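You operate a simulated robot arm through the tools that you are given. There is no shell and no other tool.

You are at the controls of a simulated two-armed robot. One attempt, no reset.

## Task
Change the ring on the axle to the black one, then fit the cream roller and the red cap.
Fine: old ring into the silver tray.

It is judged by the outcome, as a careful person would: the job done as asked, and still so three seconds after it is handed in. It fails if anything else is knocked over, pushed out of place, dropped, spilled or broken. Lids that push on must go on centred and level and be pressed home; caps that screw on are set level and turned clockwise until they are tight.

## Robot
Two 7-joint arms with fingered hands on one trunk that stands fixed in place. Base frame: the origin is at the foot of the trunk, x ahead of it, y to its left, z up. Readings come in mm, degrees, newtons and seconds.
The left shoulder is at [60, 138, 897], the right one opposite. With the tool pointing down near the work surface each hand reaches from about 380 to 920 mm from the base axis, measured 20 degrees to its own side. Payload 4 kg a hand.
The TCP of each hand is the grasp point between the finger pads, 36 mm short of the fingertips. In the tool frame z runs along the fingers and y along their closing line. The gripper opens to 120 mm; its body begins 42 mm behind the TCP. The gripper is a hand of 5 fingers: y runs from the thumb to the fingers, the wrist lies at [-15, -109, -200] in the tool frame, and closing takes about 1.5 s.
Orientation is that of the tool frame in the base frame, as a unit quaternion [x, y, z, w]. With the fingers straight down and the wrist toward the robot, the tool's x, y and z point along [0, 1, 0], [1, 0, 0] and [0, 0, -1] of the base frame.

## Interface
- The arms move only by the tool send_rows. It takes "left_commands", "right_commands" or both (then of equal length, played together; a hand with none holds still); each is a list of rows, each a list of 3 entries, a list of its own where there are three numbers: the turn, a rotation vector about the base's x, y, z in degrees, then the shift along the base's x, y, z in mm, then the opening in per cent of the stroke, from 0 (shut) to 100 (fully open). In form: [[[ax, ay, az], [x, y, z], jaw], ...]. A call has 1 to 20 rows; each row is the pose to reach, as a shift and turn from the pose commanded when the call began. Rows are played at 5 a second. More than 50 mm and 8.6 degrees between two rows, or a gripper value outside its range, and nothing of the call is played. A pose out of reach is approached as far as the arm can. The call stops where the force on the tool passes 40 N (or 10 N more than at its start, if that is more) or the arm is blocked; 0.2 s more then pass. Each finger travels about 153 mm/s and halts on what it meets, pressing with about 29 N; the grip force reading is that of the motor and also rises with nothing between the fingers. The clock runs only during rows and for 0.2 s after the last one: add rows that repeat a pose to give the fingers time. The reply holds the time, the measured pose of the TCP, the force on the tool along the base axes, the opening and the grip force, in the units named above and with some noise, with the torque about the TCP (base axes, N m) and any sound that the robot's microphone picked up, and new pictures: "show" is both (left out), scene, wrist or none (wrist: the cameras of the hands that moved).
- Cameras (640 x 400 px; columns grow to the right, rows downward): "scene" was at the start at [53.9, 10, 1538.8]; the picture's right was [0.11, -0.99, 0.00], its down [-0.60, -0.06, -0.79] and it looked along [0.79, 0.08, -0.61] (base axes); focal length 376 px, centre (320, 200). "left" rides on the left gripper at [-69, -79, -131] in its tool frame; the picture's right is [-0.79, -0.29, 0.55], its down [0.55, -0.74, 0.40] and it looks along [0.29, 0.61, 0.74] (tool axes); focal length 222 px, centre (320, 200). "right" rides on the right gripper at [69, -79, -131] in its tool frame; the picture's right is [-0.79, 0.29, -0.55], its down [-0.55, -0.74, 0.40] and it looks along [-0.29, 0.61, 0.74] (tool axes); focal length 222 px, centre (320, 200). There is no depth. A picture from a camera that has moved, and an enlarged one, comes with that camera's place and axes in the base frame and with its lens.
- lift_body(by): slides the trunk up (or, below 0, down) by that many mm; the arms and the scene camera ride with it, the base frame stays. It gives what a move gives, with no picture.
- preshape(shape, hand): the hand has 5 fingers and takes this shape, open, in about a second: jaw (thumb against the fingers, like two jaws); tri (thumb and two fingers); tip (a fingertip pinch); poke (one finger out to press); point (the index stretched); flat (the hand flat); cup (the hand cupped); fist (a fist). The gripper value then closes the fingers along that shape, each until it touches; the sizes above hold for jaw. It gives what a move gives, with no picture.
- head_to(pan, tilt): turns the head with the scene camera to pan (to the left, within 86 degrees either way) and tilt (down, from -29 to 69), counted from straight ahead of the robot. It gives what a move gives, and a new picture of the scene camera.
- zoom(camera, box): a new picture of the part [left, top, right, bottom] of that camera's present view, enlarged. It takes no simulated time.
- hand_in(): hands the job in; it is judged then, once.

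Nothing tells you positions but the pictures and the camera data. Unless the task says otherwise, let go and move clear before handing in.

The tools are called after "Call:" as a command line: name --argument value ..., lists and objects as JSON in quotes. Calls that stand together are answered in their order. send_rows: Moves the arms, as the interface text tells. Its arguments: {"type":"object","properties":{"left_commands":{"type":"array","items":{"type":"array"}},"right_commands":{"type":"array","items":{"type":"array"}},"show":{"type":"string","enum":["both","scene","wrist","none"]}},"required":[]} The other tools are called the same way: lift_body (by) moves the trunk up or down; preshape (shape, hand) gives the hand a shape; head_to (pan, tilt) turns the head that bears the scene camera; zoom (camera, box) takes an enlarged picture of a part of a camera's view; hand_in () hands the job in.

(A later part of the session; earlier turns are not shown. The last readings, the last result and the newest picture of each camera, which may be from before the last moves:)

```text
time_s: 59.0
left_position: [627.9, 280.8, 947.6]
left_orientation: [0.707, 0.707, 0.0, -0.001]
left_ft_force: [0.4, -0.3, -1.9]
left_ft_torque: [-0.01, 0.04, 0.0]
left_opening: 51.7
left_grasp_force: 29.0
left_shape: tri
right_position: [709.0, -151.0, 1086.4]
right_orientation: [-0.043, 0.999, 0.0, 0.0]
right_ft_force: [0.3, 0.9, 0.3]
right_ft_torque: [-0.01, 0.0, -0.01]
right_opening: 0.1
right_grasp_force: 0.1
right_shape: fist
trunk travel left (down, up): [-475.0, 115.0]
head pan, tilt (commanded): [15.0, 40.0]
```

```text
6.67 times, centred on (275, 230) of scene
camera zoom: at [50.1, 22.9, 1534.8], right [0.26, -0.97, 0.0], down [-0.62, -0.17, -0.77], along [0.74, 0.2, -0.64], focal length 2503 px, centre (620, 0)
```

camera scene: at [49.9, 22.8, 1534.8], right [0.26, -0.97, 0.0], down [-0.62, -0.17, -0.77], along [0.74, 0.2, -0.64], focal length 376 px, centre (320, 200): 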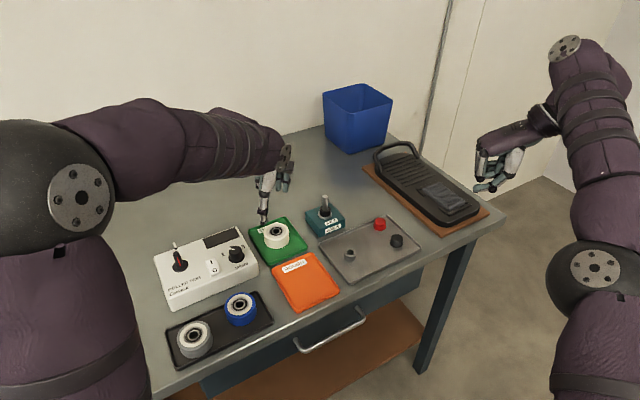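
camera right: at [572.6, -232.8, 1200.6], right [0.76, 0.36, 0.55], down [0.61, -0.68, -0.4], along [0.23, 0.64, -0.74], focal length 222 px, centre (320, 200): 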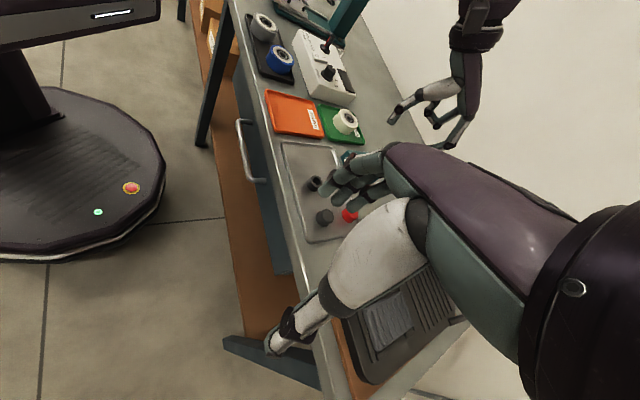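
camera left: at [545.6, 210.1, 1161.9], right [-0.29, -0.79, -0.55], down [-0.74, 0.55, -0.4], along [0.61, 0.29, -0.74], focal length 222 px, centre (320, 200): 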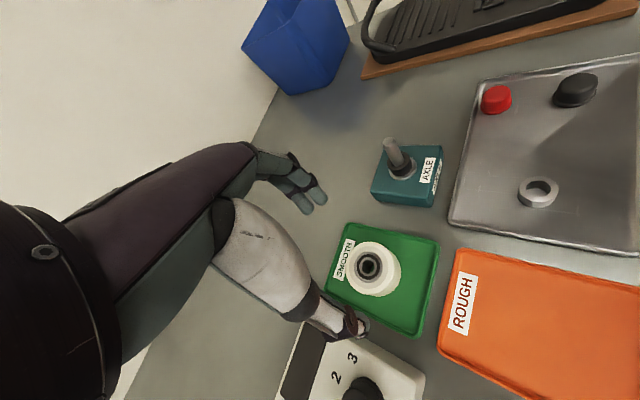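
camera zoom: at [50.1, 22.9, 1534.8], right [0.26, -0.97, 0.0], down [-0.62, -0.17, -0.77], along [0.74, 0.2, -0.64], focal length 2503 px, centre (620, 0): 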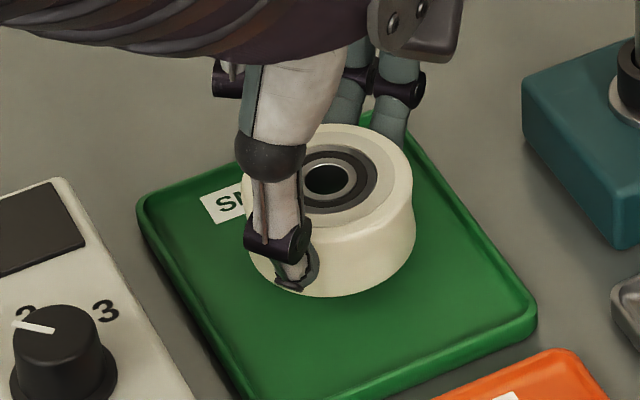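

The roller is held level. I'll lift it high and carry it over to just above the shaft tip.

Call:
send_rows --left_commands '[[[0, 0, 0], [0, 0, 20], 35], [[0, 0, 0], [0, 0, 45], 35], [[0, 0, 0], [0, 0, 70], 35], [[0, 0, 0], [8, -8, 85], 35], [[0, 0, 0], [28, -28, 88], 35], [[0, 0, 0], [50, -49, 88], 35], [[0, 0, 0], [72, -71, 86], 35], [[0, 0, 0], [87, -86, 82], 35], [[0, 0, 0], [91.8, -90.6, 79], 35], [[0, 0, 0], [91.8, -90.6, 79], 35], [[0, 0, 0], [91.8, -90.6, 79], 35]]' --show "none"

Call:
zoom --camera "right" --box '[310, 80, 400, 150]'

Call:
zoom --camera "scene" --box '[295, 160, 355, 220]'

Call:
zoom --camera "left" --box '[270, 190, 400, 300]'

```text
time_s: 61.4
left_position: [720.5, 191.0, 1026.8]
left_orientation: [0.707, 0.708, 0.0, 0.001]
left_ft_force: [0.3, 0.8, -1.6]
left_ft_torque: [0.01, -0.01, -0.01]
left_opening: 52.0
left_grasp_force: 28.9
left_shape: tri
right_position: [709.4, -150.2, 1087.1]
right_orientation: [-0.044, 0.999, 0.0, 0.0]
right_ft_force: [-0.1, -0.3, 0.3]
right_ft_torque: [0.02, -0.01, 0.0]
right_opening: 0.0
right_grasp_force: 0.3
right_shape: fist
trunk travel left (down, up): [-475.0, 115.0]
head pan, tilt (commanded): [15.0, 40.0]
```

```text
5.71 times, centred on (355, 115) of right
camera zoom: at [647.5, -235.8, 1217.9], right [0.76, 0.36, 0.55], down [0.61, -0.68, -0.4], along [0.23, 0.64, -0.74], focal length 1269 px, centre (120, 686)
```

zoom: 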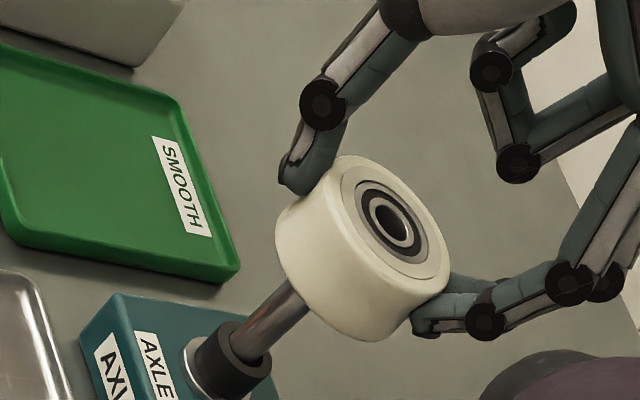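

```text
6.67 times, centred on (325, 190) of scene
camera zoom: at [50.1, 22.8, 1534.8], right [0.26, -0.97, 0.0], down [-0.62, -0.17, -0.77], along [0.74, 0.2, -0.64], focal length 2503 px, centre (287, 267)
```

zoom: 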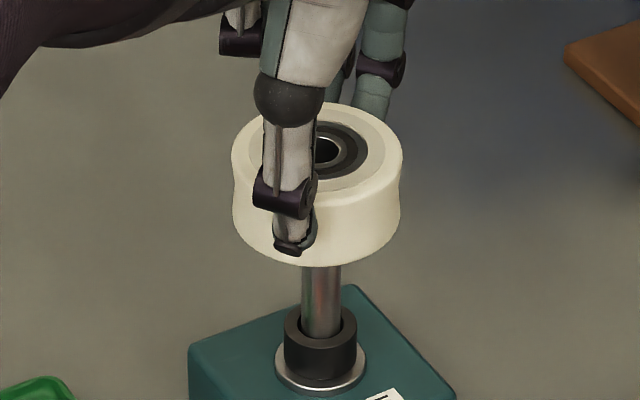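

```text
3.64 times, centred on (335, 245) of left
camera zoom: at [641.8, 119.6, 1157.0], right [-0.29, -0.79, -0.55], down [-0.74, 0.55, -0.4], along [0.61, 0.29, -0.74], focal length 808 px, centre (266, 36)
```

zoom: 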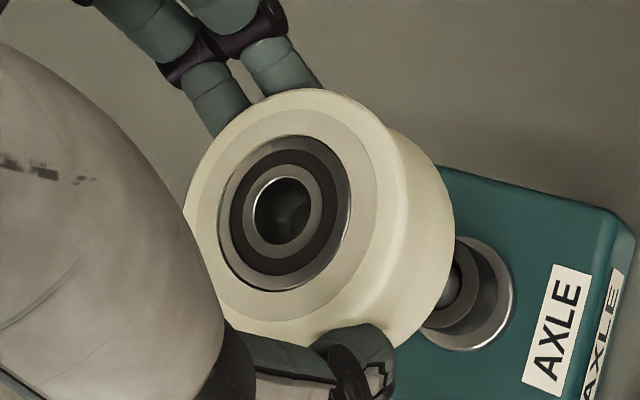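

I'll zoom in tighter to measure the roller's bore centre versus the shaft.

Call:
zoom --camera "right" --box '[345, 95, 390, 140]'

Call:
zoom --camera "scene" --box '[309, 170, 345, 206]'

Call:
zoom --camera "left" --box '[310, 220, 400, 290]'

```text
8.89 times, centred on (368, 118) of right
camera zoom: at [647.5, -235.8, 1217.9], right [0.76, 0.36, 0.55], down [0.61, -0.68, -0.4], along [0.23, 0.64, -0.74], focal length 1974 px, centre (-102, 933)
```

zoom: 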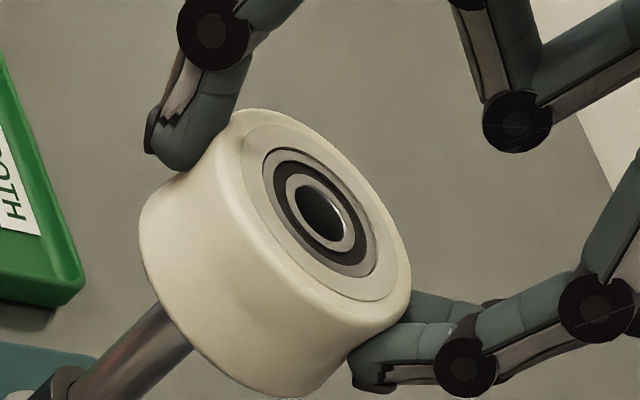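

```text
11.11 times, centred on (327, 188) of scene
camera zoom: at [50.1, 22.8, 1534.8], right [0.26, -0.97, 0.0], down [-0.62, -0.17, -0.77], along [0.74, 0.2, -0.64], focal length 4172 px, centre (242, 333)
```

zoom: 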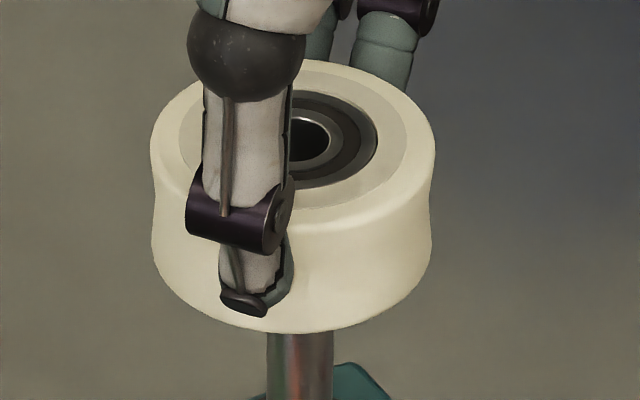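

```text
5.71 times, centred on (355, 255) of left
camera zoom: at [641.8, 119.6, 1157.0], right [-0.29, -0.79, -0.55], down [-0.74, 0.55, -0.4], along [0.61, 0.29, -0.74], focal length 1269 px, centre (120, -114)
```

zoom: 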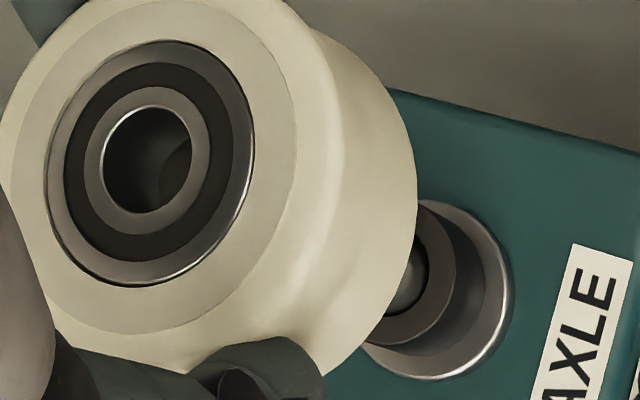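

All three views agree that the roller is about (+4, +3) mm off the axis. I'll correct by (−4, −3) and lower a little for a closer check.

Call:
send_rows --left_commands '[[[0, 0, 0], [-2, -1.5, 0], 35], [[0, 0, 0], [-4, -3, -3], 35], [[0, 0, 0], [-4, -3, -6], 35], [[0, 0, 0], [-4, -3, -6], 35]]' --show "none"

Call:
zoom --camera "right" --box '[335, 95, 380, 140]'

Call:
zoom --camera "scene" --box '[309, 174, 345, 210]'

Call:
zoom --camera "left" --box '[310, 220, 400, 290]'

```text
time_s: 62.4
left_position: [715.3, 185.9, 1021.1]
left_orientation: [0.707, 0.707, 0.0, 0.0]
left_ft_force: [0.6, 0.0, -0.8]
left_ft_torque: [-0.02, 0.02, -0.01]
left_opening: 51.8
left_grasp_force: 29.2
left_shape: tri
right_position: [708.7, -152.0, 1087.3]
right_orientation: [-0.043, 0.999, 0.0, 0.001]
right_ft_force: [0.6, 0.6, -0.3]
right_ft_torque: [0.01, 0.03, -0.02]
right_opening: 0.0
right_grasp_force: 0.1
right_shape: fist
trunk travel left (down, up): [-475.0, 115.0]
head pan, tilt (commanded): [15.0, 40.0]
```

```text
8.89 times, centred on (358, 118) of right
camera zoom: at [647.5, -235.8, 1217.9], right [0.76, 0.36, 0.55], down [0.61, -0.68, -0.4], along [0.23, 0.64, -0.74], focal length 1974 px, centre (-13, 933)
```

zoom: 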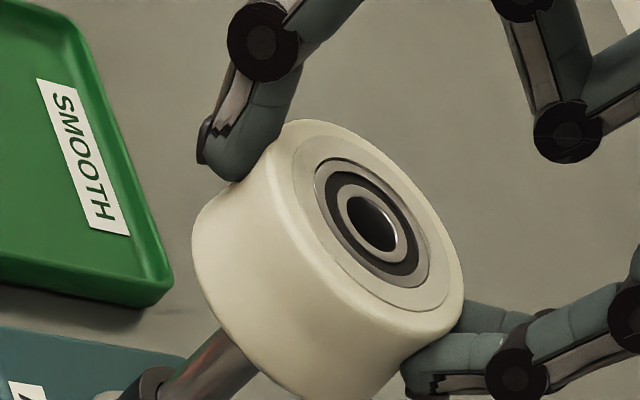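

```text
11.11 times, centred on (327, 192) of scene
camera zoom: at [50.1, 22.8, 1534.8], right [0.26, -0.97, 0.0], down [-0.62, -0.17, -0.77], along [0.74, 0.2, -0.64], focal length 4172 px, centre (242, 289)
```

zoom: 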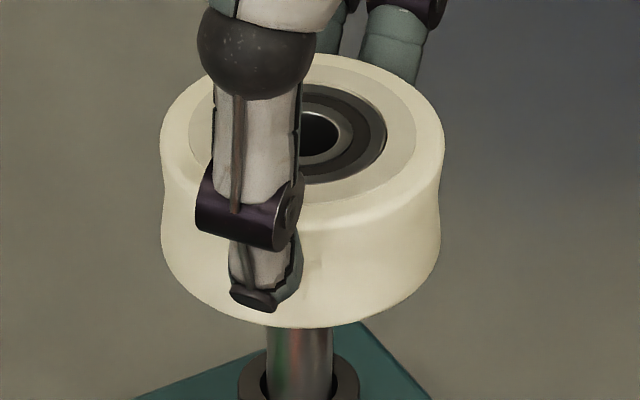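

```text
5.71 times, centred on (355, 255) of left
camera zoom: at [637.1, 116.4, 1150.9], right [-0.29, -0.79, -0.55], down [-0.74, 0.55, -0.4], along [0.61, 0.29, -0.74], focal length 1269 px, centre (120, -114)
```

zoom: 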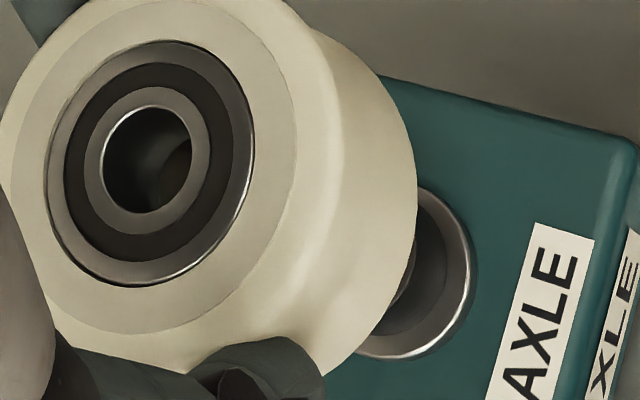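

The scene and side views now show the roller centred to within about 0.3 mm, with its bottom roughly 4 mm above the tip. I'll check through the bore.

Call:
zoom --camera "left" --box '[312, 226, 342, 256]'

Call:
send_rows --left_commands '[[[0, 0, 0], [0, 0, -1], 35], [[0, 0, 0], [0, 0, -2], 35], [[0, 0, 0], [0, 0, -2], 35]]' --show "none"

Call:
zoom --camera "left" --box '[312, 226, 342, 256]'

Call:
zoom --camera "scene" --box '[309, 174, 345, 210]'

Call:
zoom --camera "right" --box '[335, 95, 380, 140]'

```text
13.33 times, centred on (327, 241) of left
camera zoom: at [637.1, 116.4, 1150.9], right [-0.29, -0.79, -0.55], down [-0.74, 0.55, -0.4], along [0.61, 0.29, -0.74], focal length 2962 px, centre (227, -347)
```

zoom: 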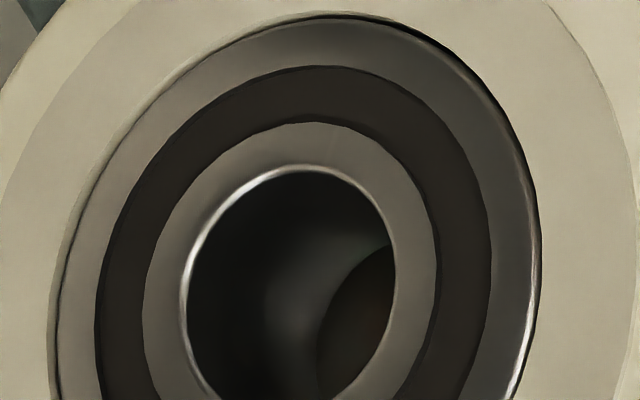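

```text
time_s: 63.2
left_position: [715.9, 186.5, 1019.1]
left_orientation: [0.707, 0.708, 0.0, 0.0]
left_ft_force: [0.3, -0.4, -0.8]
left_ft_torque: [0.01, 0.01, -0.01]
left_opening: 52.0
left_grasp_force: 28.5
left_shape: tri
right_position: [709.4, -151.2, 1086.7]
right_orientation: [-0.043, 0.999, 0.0, 0.0]
right_ft_force: [0.2, -0.3, 0.2]
right_ft_torque: [-0.02, 0.0, 0.01]
right_opening: 0.0
right_grasp_force: 0.1
right_shape: fist
trunk travel left (down, up): [-475.0, 115.0]
head pan, tilt (commanded): [15.0, 40.0]
```

```text
13.33 times, centred on (327, 241) of left
camera zoom: at [637.1, 116.4, 1149.3], right [-0.29, -0.79, -0.55], down [-0.74, 0.55, -0.4], along [0.61, 0.29, -0.74], focal length 2962 px, centre (227, -347)
```

zoom: 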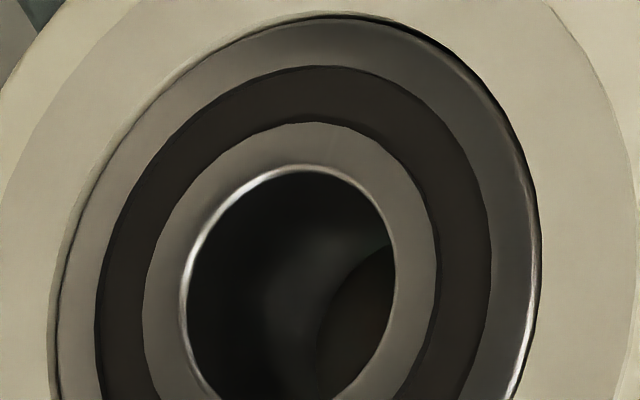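

```text
11.11 times, centred on (327, 192) of scene
camera zoom: at [50.1, 22.8, 1534.8], right [0.26, -0.97, 0.0], down [-0.62, -0.17, -0.77], along [0.74, 0.2, -0.64], focal length 4172 px, centre (242, 289)
```

zoom: 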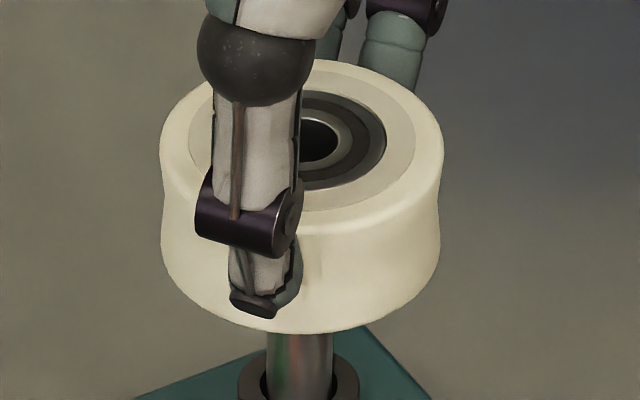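

```text
8.89 times, centred on (358, 118) of right
camera zoom: at [647.5, -235.8, 1217.9], right [0.76, 0.36, 0.55], down [0.61, -0.68, -0.4], along [0.23, 0.64, -0.74], focal length 1974 px, centre (-13, 933)
```

zoom: 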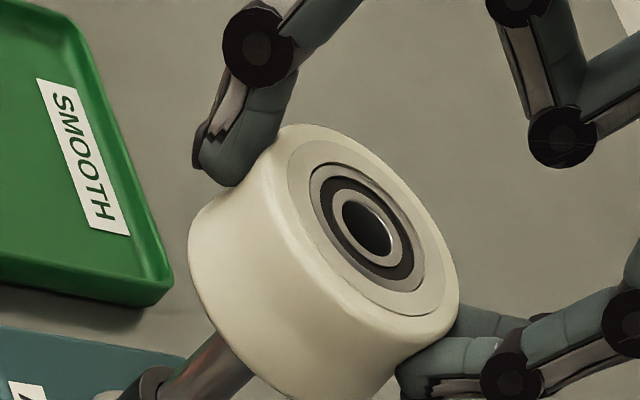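

Call:
send_rows --left_commands '[[[0, 0, 0], [0, 0, -1], 35], [[0, 0, 0], [0, 0, -2], 35], [[0, 0, 0], [0, 0, -3], 35], [[0, 0, 0], [0, 0, -3], 35]]' --show "none"

Call:
zoom --camera "left" --box '[312, 226, 342, 256]'

Call:
zoom --camera "right" --box '[335, 95, 380, 140]'

```text
time_s: 64.2
left_position: [715.7, 188.6, 1016.6]
left_orientation: [0.707, 0.707, 0.0, 0.0]
left_ft_force: [-0.3, -0.5, -0.6]
left_ft_torque: [0.01, -0.02, 0.0]
left_opening: 52.2
left_grasp_force: 29.4
left_shape: tri
right_position: [709.4, -152.7, 1087.3]
right_orientation: [-0.044, 0.999, 0.001, 0.0]
right_ft_force: [-0.1, 0.3, -0.4]
right_ft_torque: [0.0, -0.01, 0.01]
right_opening: 0.0
right_grasp_force: 0.0
right_shape: fist
trunk travel left (down, up): [-475.0, 115.0]
head pan, tilt (commanded): [15.0, 40.0]
```

```text
13.33 times, centred on (327, 241) of left
camera zoom: at [638.1, 117.8, 1147.1], right [-0.29, -0.79, -0.55], down [-0.74, 0.55, -0.4], along [0.61, 0.29, -0.74], focal length 2962 px, centre (227, -347)
```

zoom: 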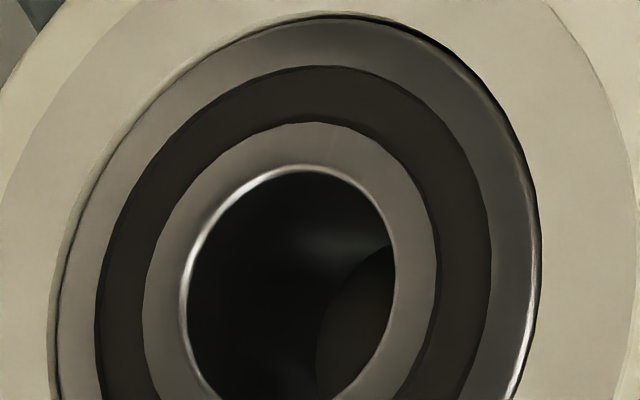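

```text
8.89 times, centred on (358, 118) of right
camera zoom: at [647.5, -235.8, 1217.9], right [0.76, 0.36, 0.55], down [0.61, -0.68, -0.4], along [0.23, 0.64, -0.74], focal length 1974 px, centre (-13, 933)
```

zoom: 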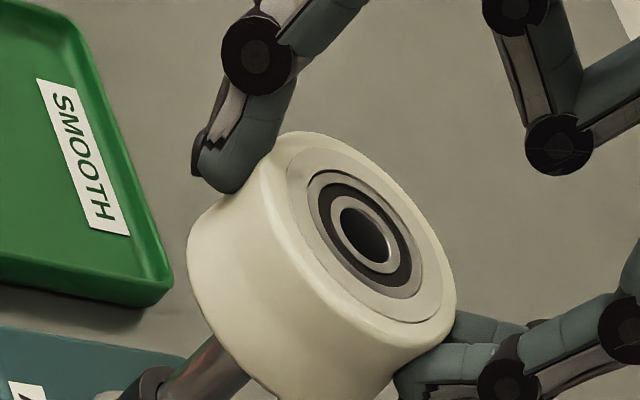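

Call:
zoom --camera "scene" --box '[309, 176, 345, 212]'

Call:
zoom --camera "right" --box '[345, 106, 375, 136]'

```text
11.11 times, centred on (327, 194) of scene
camera zoom: at [50.1, 22.8, 1534.8], right [0.26, -0.97, 0.0], down [-0.62, -0.17, -0.77], along [0.74, 0.2, -0.64], focal length 4172 px, centre (242, 267)
```

zoom: 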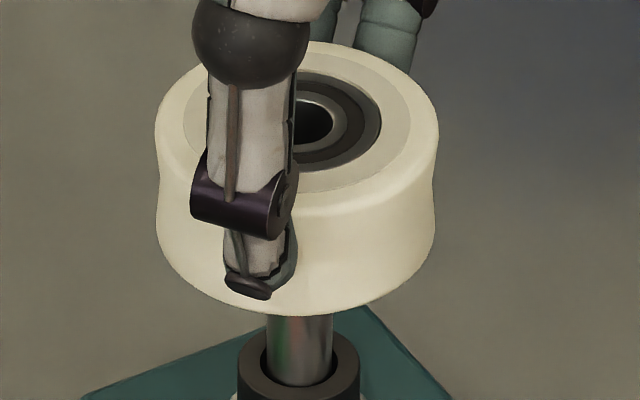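

```text
13.33 times, centred on (360, 121) of right
camera zoom: at [647.5, -235.8, 1217.9], right [0.76, 0.36, 0.55], down [0.61, -0.68, -0.4], along [0.23, 0.64, -0.74], focal length 2962 px, centre (-213, 1253)
```

zoom: 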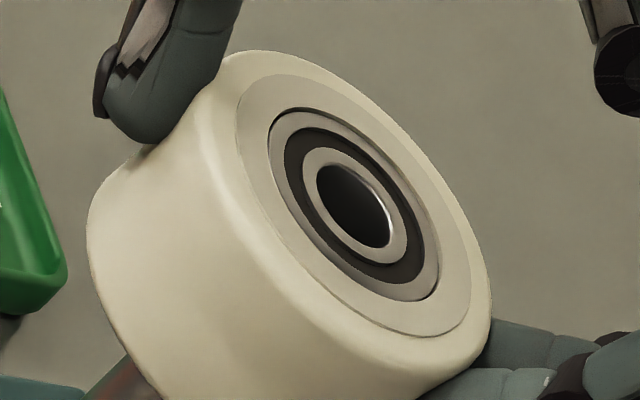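

The arm settled about (+0.8, +1.2) off. I'll correct laterally at this height and let it settle before going on.

Call:
send_rows --left_commands '[[[0, 0, 0], [-0.8, -1.2, 0], 35], [[0, 0, 0], [-0.8, -1.2, 0], 35], [[0, 0, 0], [-0.8, -1.2, 0], 35], [[0, 0, 0], [-0.8, -1.2, 0], 35]]' --show "none"

Call:
zoom --camera "scene" --box '[309, 176, 345, 212]'

Call:
zoom --camera "right" --box '[345, 106, 375, 136]'

```text
time_s: 65.2
left_position: [716.3, 186.3, 1017.0]
left_orientation: [0.707, 0.707, 0.001, 0.001]
left_ft_force: [-0.2, 0.1, -1.4]
left_ft_torque: [0.01, -0.01, 0.01]
left_opening: 52.0
left_grasp_force: 28.8
left_shape: tri
right_position: [708.5, -151.3, 1087.0]
right_orientation: [-0.044, 0.999, 0.0, -0.001]
right_ft_force: [-0.4, -0.6, 0.2]
right_ft_torque: [-0.01, 0.02, 0.01]
right_opening: 0.1
right_grasp_force: 0.0
right_shape: fist
trunk travel left (down, up): [-475.0, 115.0]
head pan, tilt (commanded): [15.0, 40.0]
```

```text
11.11 times, centred on (327, 194) of scene
camera zoom: at [50.1, 22.8, 1534.8], right [0.26, -0.97, 0.0], down [-0.62, -0.17, -0.77], along [0.74, 0.2, -0.64], focal length 4172 px, centre (242, 267)
```

zoom: 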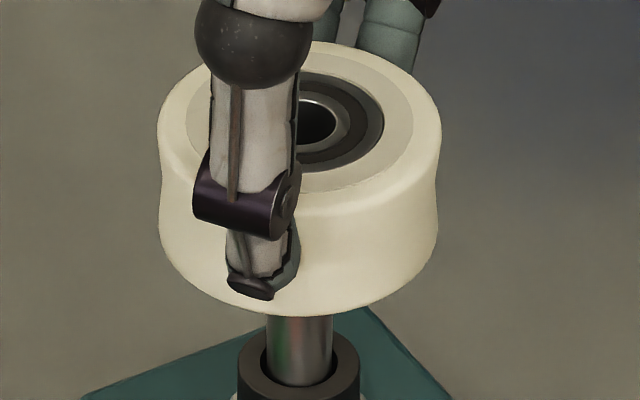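

```text
13.33 times, centred on (360, 121) of right
camera zoom: at [647.5, -235.8, 1217.9], right [0.76, 0.36, 0.55], down [0.61, -0.68, -0.4], along [0.23, 0.64, -0.74], focal length 2962 px, centre (-213, 1253)
```

zoom: 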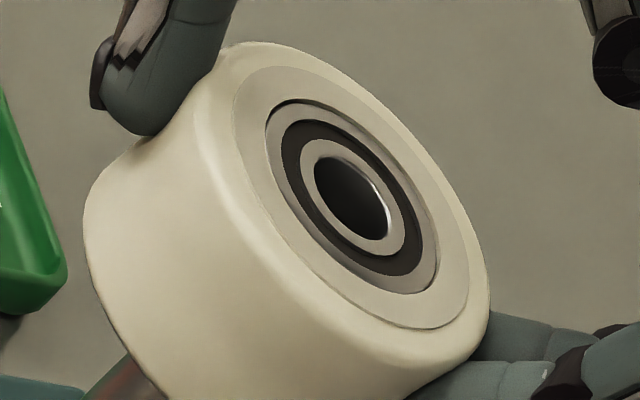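

Within about 0.5 mm now, which is inside the shaft chamfer's capture range. I'll nudge and lower slowly, watching the forces.

Call:
send_rows --left_commands '[[[0, 0, 0], [0.4, -0.3, -0.5], 35], [[0, 0, 0], [0.4, -0.3, -1.2], 35], [[0, 0, 0], [0.4, -0.3, -2], 35], [[0, 0, 0], [0.4, -0.3, -3], 35]]' --show "none"

Call:
zoom --camera "scene" --box '[309, 176, 345, 212]'

Call:
zoom --camera "right" --box '[345, 106, 375, 136]'

Call:
zoom --camera "left" --box '[312, 226, 342, 256]'

```text
time_s: 66.2
left_position: [718.3, 185.3, 1013.5]
left_orientation: [0.708, 0.707, 0.0, 0.0]
left_ft_force: [0.2, -0.2, -0.9]
left_ft_torque: [0.04, 0.0, 0.0]
left_opening: 51.9
left_grasp_force: 29.2
left_shape: tri
right_position: [709.5, -150.8, 1086.1]
right_orientation: [-0.044, 0.999, 0.0, 0.0]
right_ft_force: [-0.9, -0.1, -0.1]
right_ft_torque: [-0.01, 0.0, -0.01]
right_opening: 0.3
right_grasp_force: 0.0
right_shape: fist
trunk travel left (down, up): [-475.0, 115.0]
head pan, tilt (commanded): [15.0, 40.0]
```

```text
11.11 times, centred on (327, 194) of scene
camera zoom: at [50.1, 22.8, 1534.8], right [0.26, -0.97, 0.0], down [-0.62, -0.17, -0.77], along [0.74, 0.2, -0.64], focal length 4172 px, centre (242, 267)
```

zoom: 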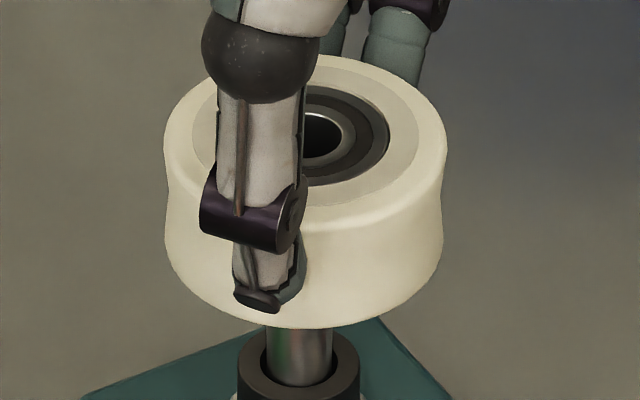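

```text
13.33 times, centred on (360, 121) of right
camera zoom: at [647.6, -235.8, 1217.9], right [0.76, 0.36, 0.55], down [0.61, -0.68, -0.4], along [0.23, 0.64, -0.74], focal length 2962 px, centre (-213, 1253)
```

zoom: 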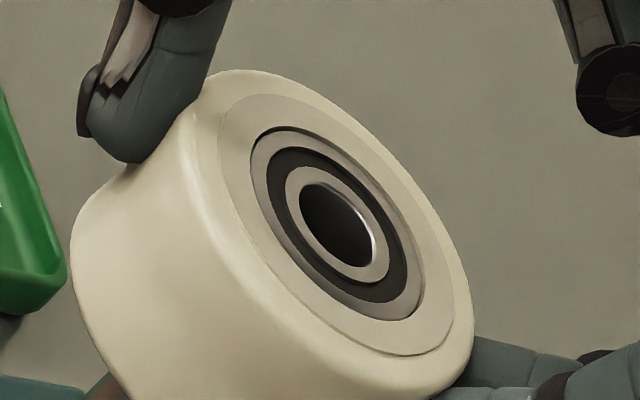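

```text
13.33 times, centred on (327, 241) of left
camera zoom: at [638.2, 115.9, 1144.0], right [-0.29, -0.78, -0.55], down [-0.74, 0.55, -0.4], along [0.61, 0.29, -0.74], focal length 2962 px, centre (227, -347)
```

zoom: 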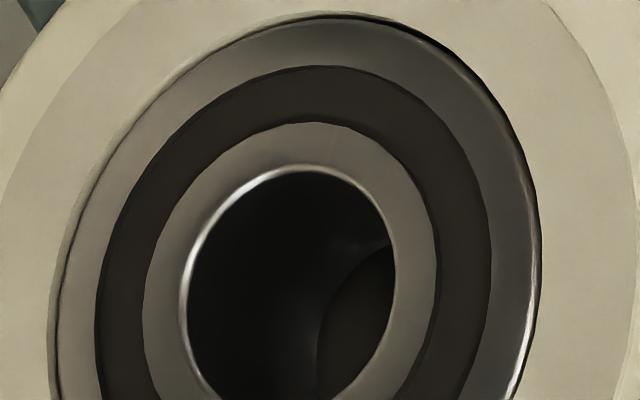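

There's no contact yet and I'm within about 0.8 mm. I'll keep correcting while stepping down.

Call:
send_rows --left_commands '[[[0, 0, 0], [-0.5, 0.4, -0.7], 35], [[0, 0, 0], [-0.6, 0.5, -1.4], 35], [[0, 0, 0], [-0.6, 0.5, -2.2], 35], [[0, 0, 0], [-0.6, 0.5, -3], 35]]' --show "none"

Call:
zoom --camera "scene" --box '[309, 178, 345, 214]'

Call:
zoom --camera "right" --box '[340, 106, 370, 136]'

Call:
zoom --camera "left" --box '[312, 226, 342, 256]'

```text
time_s: 67.2
left_position: [715.7, 186.4, 1010.0]
left_orientation: [0.707, 0.707, -0.001, 0.0]
left_ft_force: [0.0, -0.3, -1.8]
left_ft_torque: [0.02, -0.01, 0.04]
left_opening: 52.0
left_grasp_force: 29.0
left_shape: tri
right_position: [709.6, -150.7, 1086.3]
right_orientation: [-0.044, 0.999, 0.0, -0.001]
right_ft_force: [0.2, -0.2, 0.1]
right_ft_torque: [-0.02, 0.0, 0.05]
right_opening: 0.0
right_grasp_force: 0.0
right_shape: fist
trunk travel left (down, up): [-475.0, 115.0]
head pan, tilt (commanded): [15.0, 40.0]
```

```text
11.11 times, centred on (327, 196) of scene
camera zoom: at [50.1, 22.8, 1534.8], right [0.26, -0.97, 0.0], down [-0.62, -0.17, -0.77], along [0.74, 0.2, -0.64], focal length 4172 px, centre (242, 244)
```

zoom: 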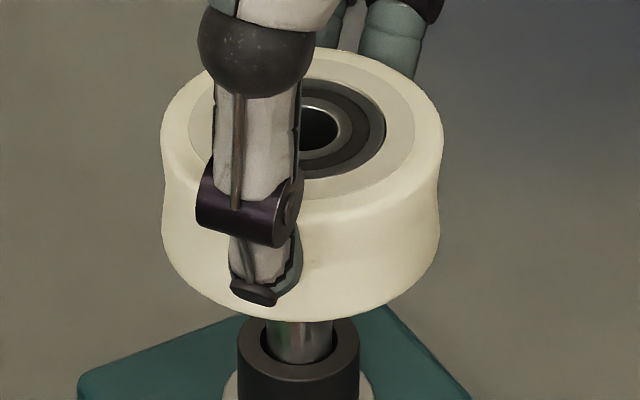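

```text
13.33 times, centred on (355, 121) of right
camera zoom: at [647.5, -235.8, 1217.9], right [0.76, 0.36, 0.55], down [0.61, -0.68, -0.4], along [0.23, 0.64, -0.74], focal length 2962 px, centre (-147, 1253)
```

zoom: 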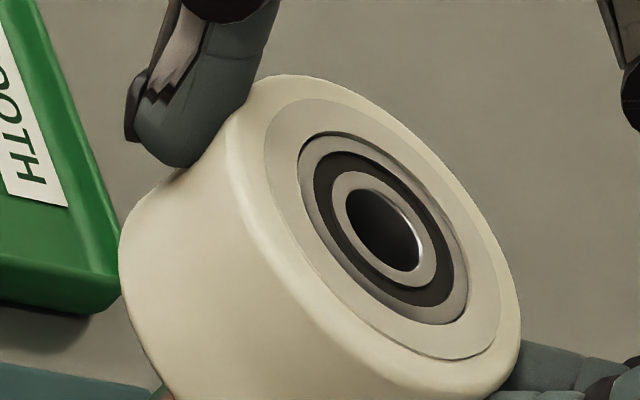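

```text
13.33 times, centred on (327, 241) of left
camera zoom: at [636.6, 116.2, 1141.0], right [-0.29, -0.79, -0.55], down [-0.74, 0.55, -0.4], along [0.61, 0.29, -0.74], focal length 2962 px, centre (227, -347)
```

zoom: 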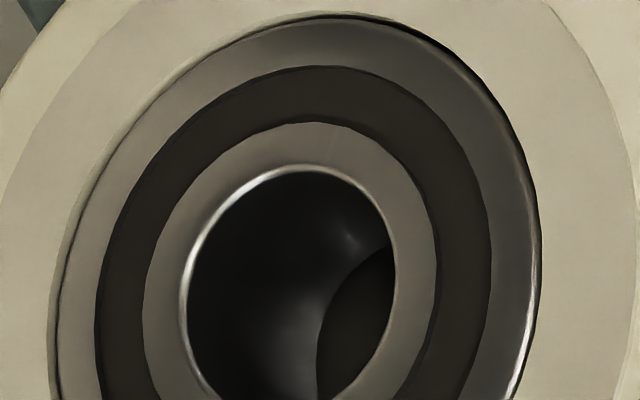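

Alignment is still good to under 1 mm with zero force. I'll continue down with a small correction.

Call:
send_rows --left_commands '[[[0, 0, 0], [0.6, 0.2, -0.7], 35], [[0, 0, 0], [0.7, 0.2, -1.4], 35], [[0, 0, 0], [0.7, 0.2, -2.2], 35], [[0, 0, 0], [0.7, 0.2, -3], 35]]' --show "none"

Call:
zoom --camera "scene" --box '[309, 178, 345, 214]'

Call:
zoom --camera "right" --box '[340, 106, 370, 136]'

Call:
zoom --camera "left" --box '[312, 226, 342, 256]'

```text
time_s: 68.2
left_position: [717.3, 187.3, 1007.9]
left_orientation: [0.707, 0.707, 0.0, 0.0]
left_ft_force: [-0.6, 0.0, -1.6]
left_ft_torque: [0.0, -0.01, -0.03]
left_opening: 52.2
left_grasp_force: 29.2
left_shape: tri
right_position: [708.7, -151.6, 1087.4]
right_orientation: [-0.044, 0.999, 0.0, 0.0]
right_ft_force: [0.2, -0.1, 0.2]
right_ft_torque: [0.01, -0.01, 0.04]
right_opening: 0.1
right_grasp_force: 0.1
right_shape: fist
trunk travel left (down, up): [-475.0, 115.0]
head pan, tilt (commanded): [15.0, 40.0]
```

```text
11.11 times, centred on (327, 196) of scene
camera zoom: at [50.1, 22.8, 1534.8], right [0.26, -0.97, 0.0], down [-0.62, -0.17, -0.77], along [0.74, 0.2, -0.64], focal length 4172 px, centre (242, 244)
```

zoom: 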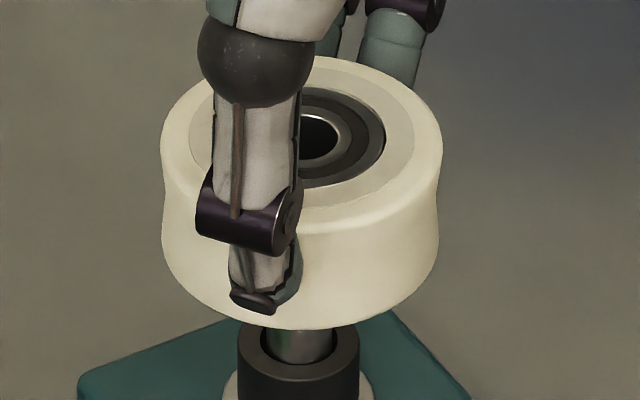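

```text
13.33 times, centred on (355, 121) of right
camera zoom: at [647.5, -235.8, 1217.9], right [0.76, 0.36, 0.55], down [0.61, -0.68, -0.4], along [0.23, 0.64, -0.74], focal length 2962 px, centre (-147, 1253)
```

zoom: 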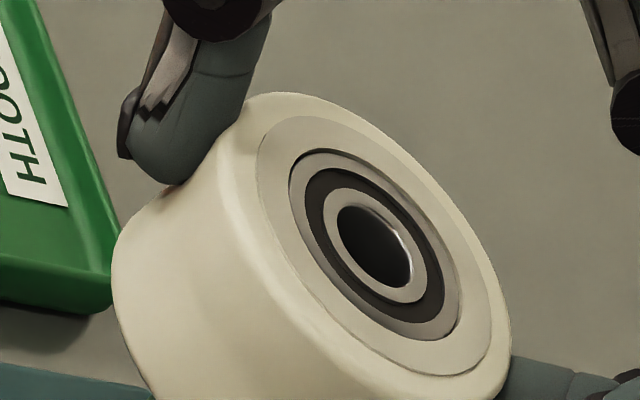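

```text
13.33 times, centred on (327, 241) of left
camera zoom: at [637.5, 116.5, 1137.9], right [-0.29, -0.79, -0.55], down [-0.74, 0.55, -0.4], along [0.61, 0.29, -0.74], focal length 2962 px, centre (227, -347)
```

zoom: 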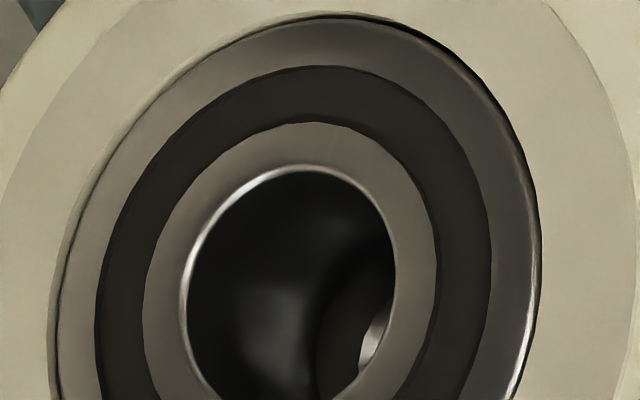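

I can now see the shaft tip's bright chamfer inside the bore, about 4 mm below the bearing race and well centred. I'll continue slowly.

Call:
send_rows --left_commands '[[[0, 0, 0], [-0.2, 0, -0.7], 35], [[0, 0, 0], [-0.2, 0, -1.4], 35], [[0, 0, 0], [-0.2, 0, -2.2], 35], [[0, 0, 0], [-0.2, 0, -3], 35], [[0, 0, 0], [-0.2, 0, -3], 35]]' --show "none"

Call:
zoom --camera "left" --box '[312, 226, 342, 256]'

Call:
zoom --camera "scene" --box '[309, 178, 345, 214]'

Call:
zoom --camera "right" --box '[340, 106, 370, 136]'

```text
time_s: 69.4
left_position: [716.2, 185.6, 1003.2]
left_orientation: [0.707, 0.707, 0.0, 0.0]
left_ft_force: [-0.4, -0.3, -1.3]
left_ft_torque: [0.0, 0.01, 0.0]
left_opening: 51.9
left_grasp_force: 28.7
left_shape: tri
right_position: [708.4, -150.4, 1087.7]
right_orientation: [-0.043, 0.999, -0.001, 0.0]
right_ft_force: [0.6, -0.4, 0.5]
right_ft_torque: [-0.03, 0.0, 0.0]
right_opening: 0.2
right_grasp_force: 0.0
right_shape: fist
trunk travel left (down, up): [-475.0, 115.0]
head pan, tilt (commanded): [15.0, 40.0]
```

```text
13.33 times, centred on (327, 241) of left
camera zoom: at [637.0, 116.2, 1134.2], right [-0.29, -0.79, -0.55], down [-0.74, 0.55, -0.4], along [0.61, 0.29, -0.74], focal length 2962 px, centre (227, -347)
```

zoom: 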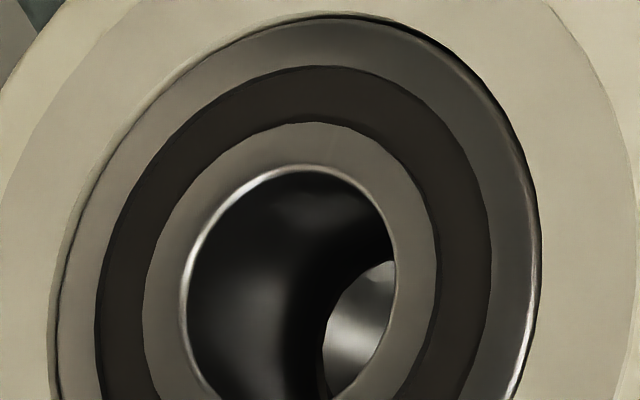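

```text
11.11 times, centred on (327, 196) of scene
camera zoom: at [50.1, 22.8, 1534.8], right [0.26, -0.97, 0.0], down [-0.62, -0.17, -0.77], along [0.74, 0.2, -0.64], focal length 4172 px, centre (242, 244)
```

zoom: 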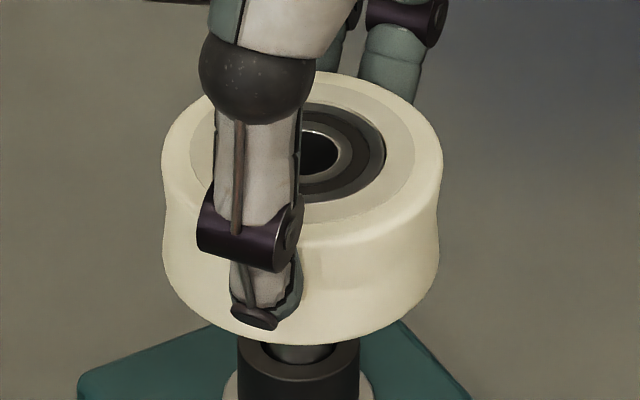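

```text
13.33 times, centred on (355, 121) of right
camera zoom: at [647.5, -235.8, 1217.9], right [0.76, 0.36, 0.55], down [0.61, -0.68, -0.4], along [0.23, 0.64, -0.74], focal length 2962 px, centre (-147, 1253)
```

zoom: 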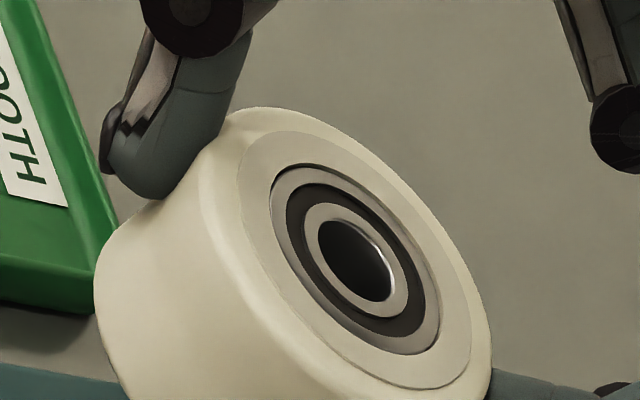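

The tip is entering the bearing race concentrically with no force. I'll continue down.

Call:
send_rows --left_commands '[[[0, 0, 0], [0.2, 0, -0.8], 35], [[0, 0, 0], [0.2, 0, -1.6], 35], [[0, 0, 0], [0.2, 0, -2.4], 35], [[0, 0, 0], [0.2, 0, -3.2], 35], [[0, 0, 0], [0.2, 0, -4], 35]]' --show "none"

Call:
zoom --camera "left" --box '[312, 226, 342, 256]'

Call:
zoom --camera "scene" --box '[309, 182, 345, 218]'

Call:
zoom --camera "right" --box '[335, 106, 365, 136]'

```text
time_s: 70.6
left_position: [716.3, 187.4, 1000.8]
left_orientation: [0.707, 0.707, 0.0, 0.0]
left_ft_force: [0.8, 0.0, -1.5]
left_ft_torque: [-0.01, 0.01, 0.0]
left_opening: 52.3
left_grasp_force: 29.0
left_shape: tri
right_position: [708.7, -150.3, 1086.5]
right_orientation: [-0.044, 0.999, 0.0, 0.0]
right_ft_force: [-0.3, 0.6, 0.2]
right_ft_torque: [-0.02, 0.02, 0.04]
right_opening: 0.0
right_grasp_force: 0.0
right_shape: fist
trunk travel left (down, up): [-475.0, 115.0]
head pan, tilt (commanded): [15.0, 40.0]
```

```text
13.33 times, centred on (327, 241) of left
camera zoom: at [637.1, 116.3, 1130.8], right [-0.29, -0.79, -0.55], down [-0.74, 0.55, -0.4], along [0.61, 0.29, -0.74], focal length 2962 px, centre (227, -347)
```

zoom: 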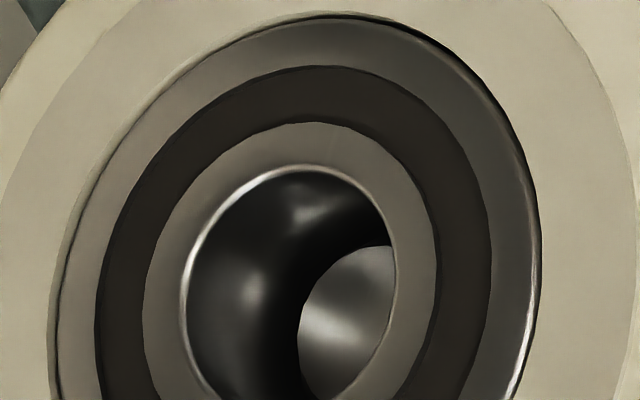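

```text
11.11 times, centred on (327, 200) of scene
camera zoom: at [50.1, 22.8, 1534.8], right [0.26, -0.97, 0.0], down [-0.62, -0.17, -0.77], along [0.74, 0.2, -0.64], focal length 4172 px, centre (242, 200)
```

zoom: 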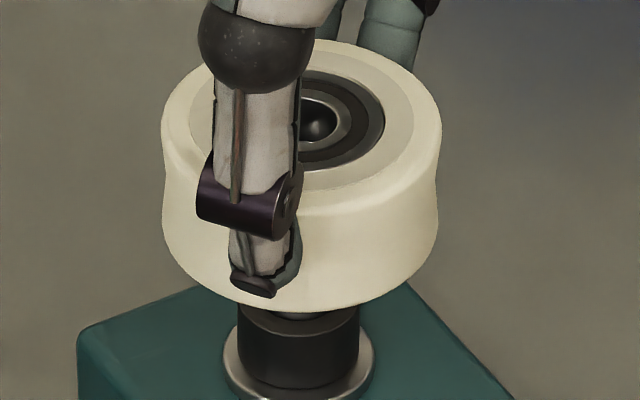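

```text
13.33 times, centred on (350, 121) of right
camera zoom: at [647.5, -235.8, 1217.9], right [0.76, 0.36, 0.55], down [0.61, -0.68, -0.4], along [0.23, 0.64, -0.74], focal length 2962 px, centre (-80, 1253)
```

zoom: 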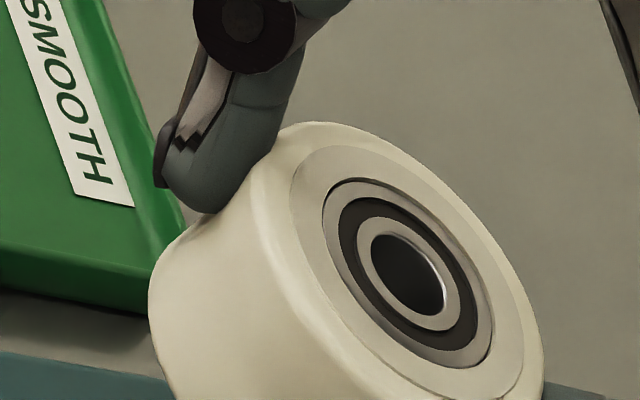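

Inside the race and still force-free. I'll continue down in modest steps.

Call:
send_rows --left_commands '[[[0, 0, 0], [0, 0, -1], 35], [[0, 0, 0], [0, 0, -2], 35], [[0, 0, 0], [0, 0, -3], 35], [[0, 0, 0], [0, 0, -4], 35], [[0, 0, 0], [0, 0, -5], 35], [[0, 0, 0], [0, 0, -6], 35]]' --show "none"

Call:
zoom --camera "left" --box '[312, 226, 342, 256]'

Call:
zoom --camera "right" --box '[330, 106, 360, 136]'

```text
time_s: 72.0
left_position: [717.0, 185.7, 993.2]
left_orientation: [0.707, 0.707, 0.001, 0.0]
left_ft_force: [0.0, -0.1, -2.5]
left_ft_torque: [-0.02, -0.01, -0.01]
left_opening: 51.9
left_grasp_force: 29.0
left_shape: tri
right_position: [709.1, -151.4, 1087.8]
right_orientation: [-0.043, 0.999, 0.0, 0.0]
right_ft_force: [0.0, 0.3, -0.8]
right_ft_torque: [0.03, 0.0, 0.02]
right_opening: 0.0
right_grasp_force: 0.1
right_shape: fist
trunk travel left (down, up): [-475.0, 115.0]
head pan, tilt (commanded): [15.0, 40.0]
```

```text
13.33 times, centred on (327, 241) of left
camera zoom: at [637.7, 115.7, 1124.9], right [-0.29, -0.79, -0.55], down [-0.74, 0.55, -0.4], along [0.61, 0.29, -0.74], focal length 2962 px, centre (227, -347)
```

zoom: 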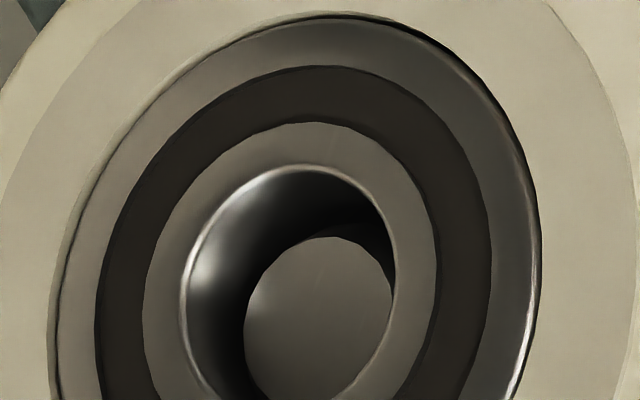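

```text
13.33 times, centred on (345, 121) of right
camera zoom: at [647.6, -235.8, 1217.9], right [0.76, 0.36, 0.55], down [0.61, -0.68, -0.4], along [0.23, 0.64, -0.74], focal length 2962 px, centre (-13, 1253)
```

zoom: 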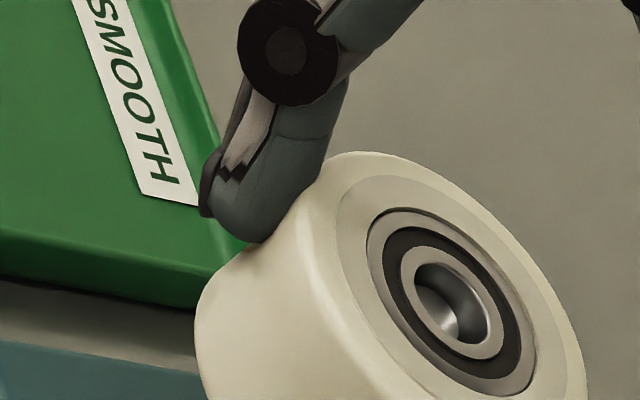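

The tip is rising through the bore. Continuing down toward the black ring.

Call:
send_rows --left_commands '[[[0, 0, 0], [0, 0, -1.5], 35], [[0, 0, 0], [0, 0, -3], 35], [[0, 0, 0], [0, 0, -4.5], 35], [[0, 0, 0], [0, 0, -6], 35], [[0, 0, 0], [0, 0, -8], 35]]' --show "none"

Call:
zoom --camera "left" --box '[300, 215, 372, 275]'

Call:
zoom --camera "right" --box '[320, 106, 370, 150]'

Call:
zoom --camera "scene" --box '[309, 185, 345, 221]'

```text
time_s: 73.2
left_position: [715.3, 185.7, 986.1]
left_orientation: [0.707, 0.707, 0.0, 0.0]
left_ft_force: [0.4, -0.4, -1.7]
left_ft_torque: [0.05, -0.01, -0.01]
left_opening: 52.0
left_grasp_force: 29.3
left_shape: tri
right_position: [709.8, -151.2, 1086.7]
right_orientation: [-0.044, 0.999, -0.001, 0.0]
right_ft_force: [-0.4, 0.3, 0.0]
right_ft_torque: [0.03, 0.03, 0.0]
right_opening: 0.0
right_grasp_force: 0.1
right_shape: fist
trunk travel left (down, up): [-475.0, 115.0]
head pan, tilt (commanded): [15.0, 40.0]
```

```text
6.67 times, centred on (336, 245) of left
camera zoom: at [636.9, 115.4, 1116.6], right [-0.29, -0.78, -0.55], down [-0.74, 0.55, -0.4], along [0.61, 0.29, -0.74], focal length 1481 px, centre (213, -100)
```

zoom: 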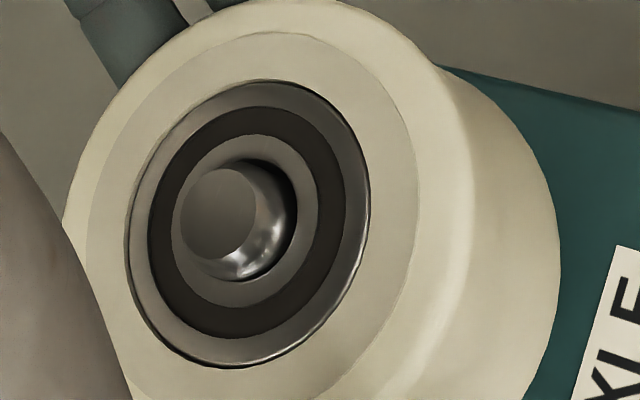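

```text
9.09 times, centred on (345, 128) of right
camera zoom: at [647.6, -235.8, 1217.9], right [0.76, 0.36, 0.55], down [0.61, -0.68, -0.4], along [0.23, 0.64, -0.74], focal length 2019 px, centre (93, 854)
```

zoom: 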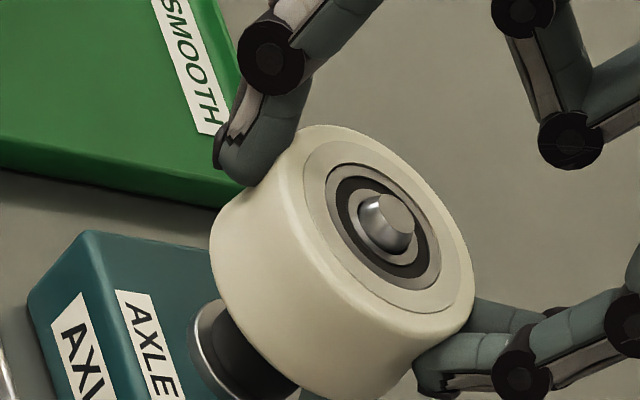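

```text
11.11 times, centred on (327, 203) of scene
camera zoom: at [50.1, 22.8, 1534.8], right [0.26, -0.97, 0.0], down [-0.62, -0.17, -0.77], along [0.74, 0.2, -0.64], focal length 4172 px, centre (242, 167)
```

zoom: 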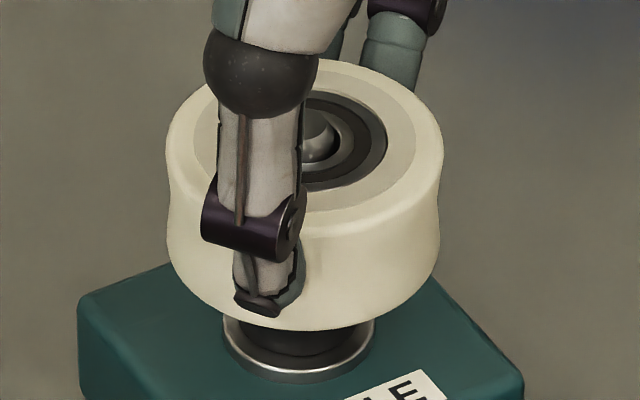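

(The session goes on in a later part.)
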